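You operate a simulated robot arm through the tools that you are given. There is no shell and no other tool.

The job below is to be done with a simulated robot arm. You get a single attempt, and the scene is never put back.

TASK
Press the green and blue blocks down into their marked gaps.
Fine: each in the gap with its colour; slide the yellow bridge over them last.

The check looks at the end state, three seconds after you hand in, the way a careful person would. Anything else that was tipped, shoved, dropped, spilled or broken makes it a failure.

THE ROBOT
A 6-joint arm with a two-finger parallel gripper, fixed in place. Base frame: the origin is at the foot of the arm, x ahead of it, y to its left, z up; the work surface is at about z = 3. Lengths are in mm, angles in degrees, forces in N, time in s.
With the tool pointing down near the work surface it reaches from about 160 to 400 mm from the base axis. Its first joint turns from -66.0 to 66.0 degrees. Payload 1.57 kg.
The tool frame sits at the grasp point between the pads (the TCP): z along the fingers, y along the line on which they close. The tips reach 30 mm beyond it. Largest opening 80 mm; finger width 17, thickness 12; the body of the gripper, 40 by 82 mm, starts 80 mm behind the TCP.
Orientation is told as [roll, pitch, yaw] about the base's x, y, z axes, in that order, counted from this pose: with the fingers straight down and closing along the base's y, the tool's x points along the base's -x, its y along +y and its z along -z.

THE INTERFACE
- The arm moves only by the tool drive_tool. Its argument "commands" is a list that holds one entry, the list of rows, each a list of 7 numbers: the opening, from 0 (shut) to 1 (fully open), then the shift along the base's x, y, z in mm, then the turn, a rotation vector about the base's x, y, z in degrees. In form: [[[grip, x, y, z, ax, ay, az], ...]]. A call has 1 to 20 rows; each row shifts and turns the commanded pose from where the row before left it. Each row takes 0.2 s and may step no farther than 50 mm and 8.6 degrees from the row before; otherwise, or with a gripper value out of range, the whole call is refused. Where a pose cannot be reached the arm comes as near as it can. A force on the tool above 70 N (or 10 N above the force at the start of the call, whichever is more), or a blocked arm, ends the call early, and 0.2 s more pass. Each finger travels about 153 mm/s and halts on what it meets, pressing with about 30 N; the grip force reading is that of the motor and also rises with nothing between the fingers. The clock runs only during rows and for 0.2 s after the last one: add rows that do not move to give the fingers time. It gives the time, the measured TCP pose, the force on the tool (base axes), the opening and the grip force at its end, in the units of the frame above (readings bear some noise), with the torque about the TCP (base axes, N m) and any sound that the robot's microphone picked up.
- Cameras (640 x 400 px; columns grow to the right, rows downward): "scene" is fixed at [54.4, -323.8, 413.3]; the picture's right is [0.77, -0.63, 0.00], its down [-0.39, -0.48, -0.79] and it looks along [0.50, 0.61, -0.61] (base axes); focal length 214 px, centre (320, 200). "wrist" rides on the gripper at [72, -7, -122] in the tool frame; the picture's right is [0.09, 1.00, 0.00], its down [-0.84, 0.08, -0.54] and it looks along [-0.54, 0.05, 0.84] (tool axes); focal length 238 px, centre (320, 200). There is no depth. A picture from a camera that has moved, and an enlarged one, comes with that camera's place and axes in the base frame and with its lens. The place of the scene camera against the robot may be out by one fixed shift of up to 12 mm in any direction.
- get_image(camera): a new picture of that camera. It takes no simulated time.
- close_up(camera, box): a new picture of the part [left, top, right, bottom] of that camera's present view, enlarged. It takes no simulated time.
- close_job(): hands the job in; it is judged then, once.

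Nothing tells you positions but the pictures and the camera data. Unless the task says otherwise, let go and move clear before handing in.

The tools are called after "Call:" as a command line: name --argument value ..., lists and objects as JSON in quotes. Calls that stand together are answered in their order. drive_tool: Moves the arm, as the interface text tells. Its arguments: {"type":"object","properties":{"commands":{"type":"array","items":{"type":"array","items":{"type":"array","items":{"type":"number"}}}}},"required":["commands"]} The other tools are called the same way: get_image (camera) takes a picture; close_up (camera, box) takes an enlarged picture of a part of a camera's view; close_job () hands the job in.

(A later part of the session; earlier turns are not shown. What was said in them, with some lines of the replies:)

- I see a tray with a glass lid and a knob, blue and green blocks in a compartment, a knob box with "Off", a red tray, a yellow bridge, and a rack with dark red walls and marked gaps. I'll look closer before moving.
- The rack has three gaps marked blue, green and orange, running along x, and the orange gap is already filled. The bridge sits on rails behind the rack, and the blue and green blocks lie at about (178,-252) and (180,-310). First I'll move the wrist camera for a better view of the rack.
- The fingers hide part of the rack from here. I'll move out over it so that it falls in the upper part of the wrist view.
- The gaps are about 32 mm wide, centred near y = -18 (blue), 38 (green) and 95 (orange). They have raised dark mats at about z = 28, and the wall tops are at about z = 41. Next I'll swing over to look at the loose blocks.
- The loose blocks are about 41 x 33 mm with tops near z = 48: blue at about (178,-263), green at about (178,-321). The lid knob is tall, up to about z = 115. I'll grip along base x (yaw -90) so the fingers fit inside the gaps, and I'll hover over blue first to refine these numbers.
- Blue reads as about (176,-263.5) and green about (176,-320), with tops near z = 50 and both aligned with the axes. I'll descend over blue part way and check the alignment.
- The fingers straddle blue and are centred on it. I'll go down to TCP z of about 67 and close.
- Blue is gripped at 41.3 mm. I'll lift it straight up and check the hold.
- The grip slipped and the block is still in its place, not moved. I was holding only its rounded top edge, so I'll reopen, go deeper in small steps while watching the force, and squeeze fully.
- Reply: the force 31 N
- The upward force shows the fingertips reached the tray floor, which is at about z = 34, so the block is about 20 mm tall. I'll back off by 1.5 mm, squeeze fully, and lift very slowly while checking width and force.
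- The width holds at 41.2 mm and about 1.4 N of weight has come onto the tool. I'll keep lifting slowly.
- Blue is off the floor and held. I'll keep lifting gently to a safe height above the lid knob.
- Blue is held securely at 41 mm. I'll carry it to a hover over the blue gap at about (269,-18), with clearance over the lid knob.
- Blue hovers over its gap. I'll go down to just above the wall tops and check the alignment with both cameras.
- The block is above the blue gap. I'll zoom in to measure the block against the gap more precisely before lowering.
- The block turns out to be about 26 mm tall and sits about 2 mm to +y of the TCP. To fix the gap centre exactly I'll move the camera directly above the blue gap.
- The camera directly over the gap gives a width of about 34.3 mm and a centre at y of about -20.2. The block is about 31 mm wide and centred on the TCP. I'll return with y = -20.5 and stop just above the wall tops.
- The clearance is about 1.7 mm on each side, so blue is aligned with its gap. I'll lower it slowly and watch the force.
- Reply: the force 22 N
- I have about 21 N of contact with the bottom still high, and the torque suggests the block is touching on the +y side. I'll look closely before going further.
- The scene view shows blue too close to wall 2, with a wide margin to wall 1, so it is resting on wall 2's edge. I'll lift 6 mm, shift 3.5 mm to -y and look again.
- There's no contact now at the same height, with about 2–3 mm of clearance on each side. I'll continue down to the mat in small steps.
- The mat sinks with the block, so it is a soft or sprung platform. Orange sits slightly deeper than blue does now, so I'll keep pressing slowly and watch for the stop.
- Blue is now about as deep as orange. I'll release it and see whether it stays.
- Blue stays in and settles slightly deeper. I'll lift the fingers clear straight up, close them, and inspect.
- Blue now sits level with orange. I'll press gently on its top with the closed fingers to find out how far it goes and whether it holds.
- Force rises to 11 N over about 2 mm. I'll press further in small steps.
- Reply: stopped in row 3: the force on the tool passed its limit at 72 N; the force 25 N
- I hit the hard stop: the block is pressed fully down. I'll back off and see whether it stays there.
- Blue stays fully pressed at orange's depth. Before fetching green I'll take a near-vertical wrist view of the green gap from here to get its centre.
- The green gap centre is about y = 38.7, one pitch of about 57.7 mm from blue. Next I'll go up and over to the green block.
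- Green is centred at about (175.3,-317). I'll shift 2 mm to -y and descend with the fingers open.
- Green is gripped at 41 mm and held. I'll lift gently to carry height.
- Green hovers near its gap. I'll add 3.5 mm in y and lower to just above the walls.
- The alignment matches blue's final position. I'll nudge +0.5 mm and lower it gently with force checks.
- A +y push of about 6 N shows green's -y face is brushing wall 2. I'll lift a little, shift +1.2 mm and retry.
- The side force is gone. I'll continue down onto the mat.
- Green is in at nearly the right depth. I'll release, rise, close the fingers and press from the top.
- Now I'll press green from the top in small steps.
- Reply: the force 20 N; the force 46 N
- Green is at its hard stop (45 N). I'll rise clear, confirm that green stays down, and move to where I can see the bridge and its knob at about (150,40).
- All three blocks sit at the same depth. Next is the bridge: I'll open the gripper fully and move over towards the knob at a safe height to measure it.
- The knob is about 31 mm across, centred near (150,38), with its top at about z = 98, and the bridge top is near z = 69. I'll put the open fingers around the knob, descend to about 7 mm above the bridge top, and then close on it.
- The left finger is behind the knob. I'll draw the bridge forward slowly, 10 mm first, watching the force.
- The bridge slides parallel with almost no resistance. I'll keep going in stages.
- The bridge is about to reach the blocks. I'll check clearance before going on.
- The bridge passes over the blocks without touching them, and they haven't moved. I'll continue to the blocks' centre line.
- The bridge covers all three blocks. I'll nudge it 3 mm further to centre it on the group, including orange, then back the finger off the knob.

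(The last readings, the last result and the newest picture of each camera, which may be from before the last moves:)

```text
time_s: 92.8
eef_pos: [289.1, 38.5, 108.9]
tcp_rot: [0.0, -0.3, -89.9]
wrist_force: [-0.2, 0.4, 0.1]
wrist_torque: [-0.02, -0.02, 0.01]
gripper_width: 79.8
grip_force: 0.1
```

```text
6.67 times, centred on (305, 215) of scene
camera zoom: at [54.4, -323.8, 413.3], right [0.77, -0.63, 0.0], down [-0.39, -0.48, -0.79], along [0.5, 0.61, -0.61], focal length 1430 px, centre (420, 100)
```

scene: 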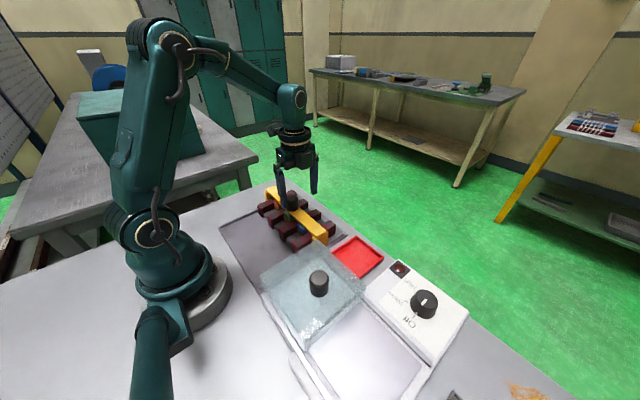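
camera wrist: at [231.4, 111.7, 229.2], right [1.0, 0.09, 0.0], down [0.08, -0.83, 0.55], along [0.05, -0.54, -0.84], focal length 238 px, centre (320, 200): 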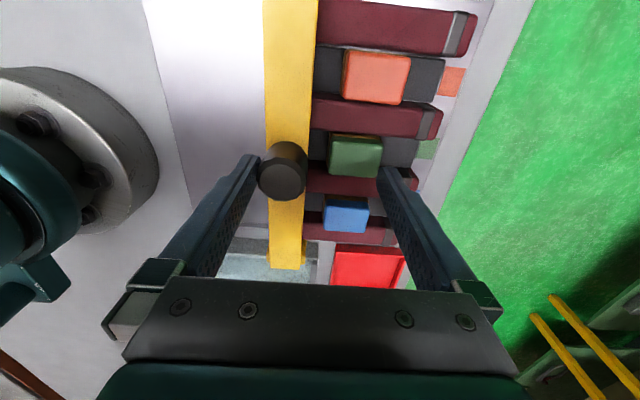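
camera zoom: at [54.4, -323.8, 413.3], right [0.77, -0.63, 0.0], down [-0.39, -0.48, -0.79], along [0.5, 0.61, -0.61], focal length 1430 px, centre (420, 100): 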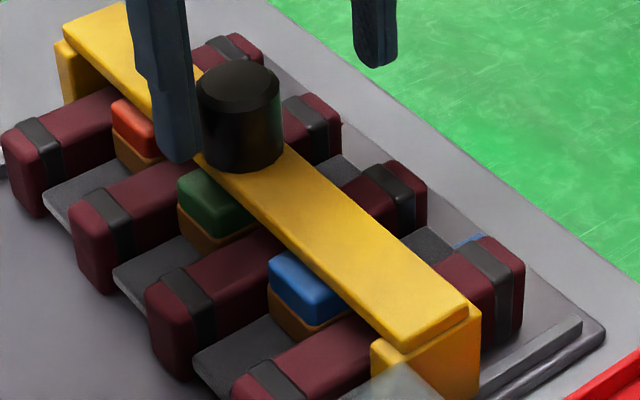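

The bridge is centred over the blocks and the finger is clear of the knob. I'll rise straight up and away for a final inspection.

Call:
drive_tool --commands '[[[1.0, 0, 0, 5, 0, 0, 0], [1.0, 0, 0, 15, 0, 0, 0], [1.0, 0, 0, 25, 0, 0, 0], [1.0, 0, 0, 30, 0, 0, 0], [1.0, 0, 0, 30, 0, 0, 0], [1.0, -10, 0, 20, 0, 0, 0], [1.0, -20, 0, 10, 0, 0, 0], [1.0, -20, 0, 0, 0, 0, 0], [1.0, 0, 0, 0, 0, 0, 0]]]'

Call:
get_image --camera "scene"

Call:
get_image --camera "wrist"

Call:
close_up --camera "scene" --box '[240, 175, 420, 300]'

Call:
close_up --camera "scene" --box '[260, 240, 500, 390]'

```text
time_s: 94.8
eef_pos: [239.0, 38.5, 241.9]
tcp_rot: [0.0, -0.3, -89.9]
wrist_force: [-0.1, -0.1, 0.0]
wrist_torque: [-0.04, -0.02, -0.01]
gripper_width: 80.1
grip_force: 0.0
```

```text
taken
```

scene: 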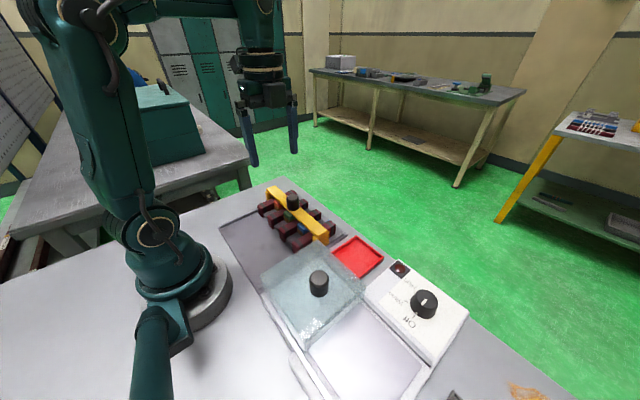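

```text
taken
camera wrist: at [233.2, 111.5, 362.7], right [1.0, 0.09, 0.0], down [0.08, -0.83, 0.55], along [0.05, -0.54, -0.84], focal length 238 px, centre (320, 200)
```

wrist: 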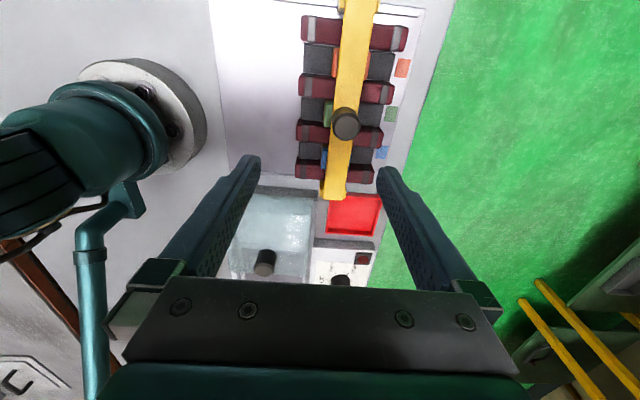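

```text
3.20 times, centred on (330, 238) of scene
camera zoom: at [54.4, -323.8, 413.3], right [0.77, -0.63, 0.0], down [-0.39, -0.48, -0.79], along [0.5, 0.61, -0.61], focal length 686 px, centre (288, 80)
```

zoom: 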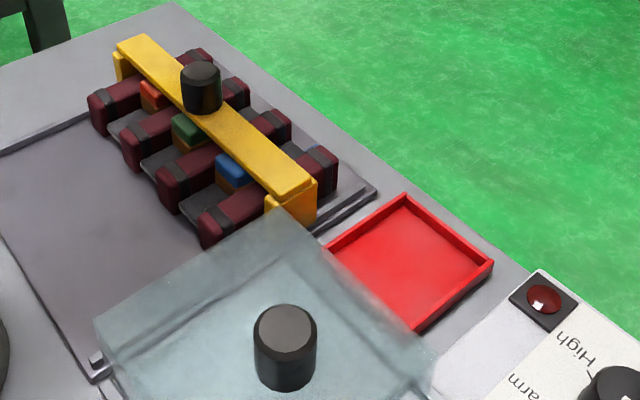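

```text
2.67 times, centred on (380, 315) of scene
camera zoom: at [54.4, -323.8, 413.3], right [0.77, -0.63, 0.0], down [-0.39, -0.48, -0.79], along [0.5, 0.61, -0.61], focal length 572 px, centre (160, -107)
```

zoom: 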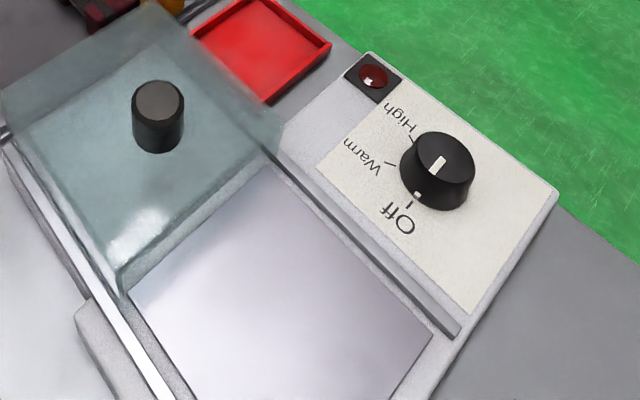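

Green and blue are pressed fully into their own gaps level with orange, and the yellow bridge sits over all three. The lid, dial and red tray are where they were, and the gripper is open and clear, so I'm handing the job in.

Call:
close_job

```text
The job is handed in.
```

The green and blue blocks are in their marked gaps, each pressed to the hard stop and level with the orange one. The yellow bridge has been slid over all three blocks, with clearance above them.

- **Bridge:** it moved parallel along its rails with almost no resistance, and none of the blocks shifted as it passed over them.
- **Slip on the first lift:** blue slipped out of the gripper on the first try but stayed where it was, so I regripped it lower.
- **Contact with the walls:** while being lowered, blue touched one of the dark red walls with about 21 N, and green brushed one with about 6 N. I lifted and recentred each before pressing it in.
- **Surroundings:** in the last pictures the lid, the dial (still at Off) and the red tray were where they started. The gripper was open and well clear when I handed in.
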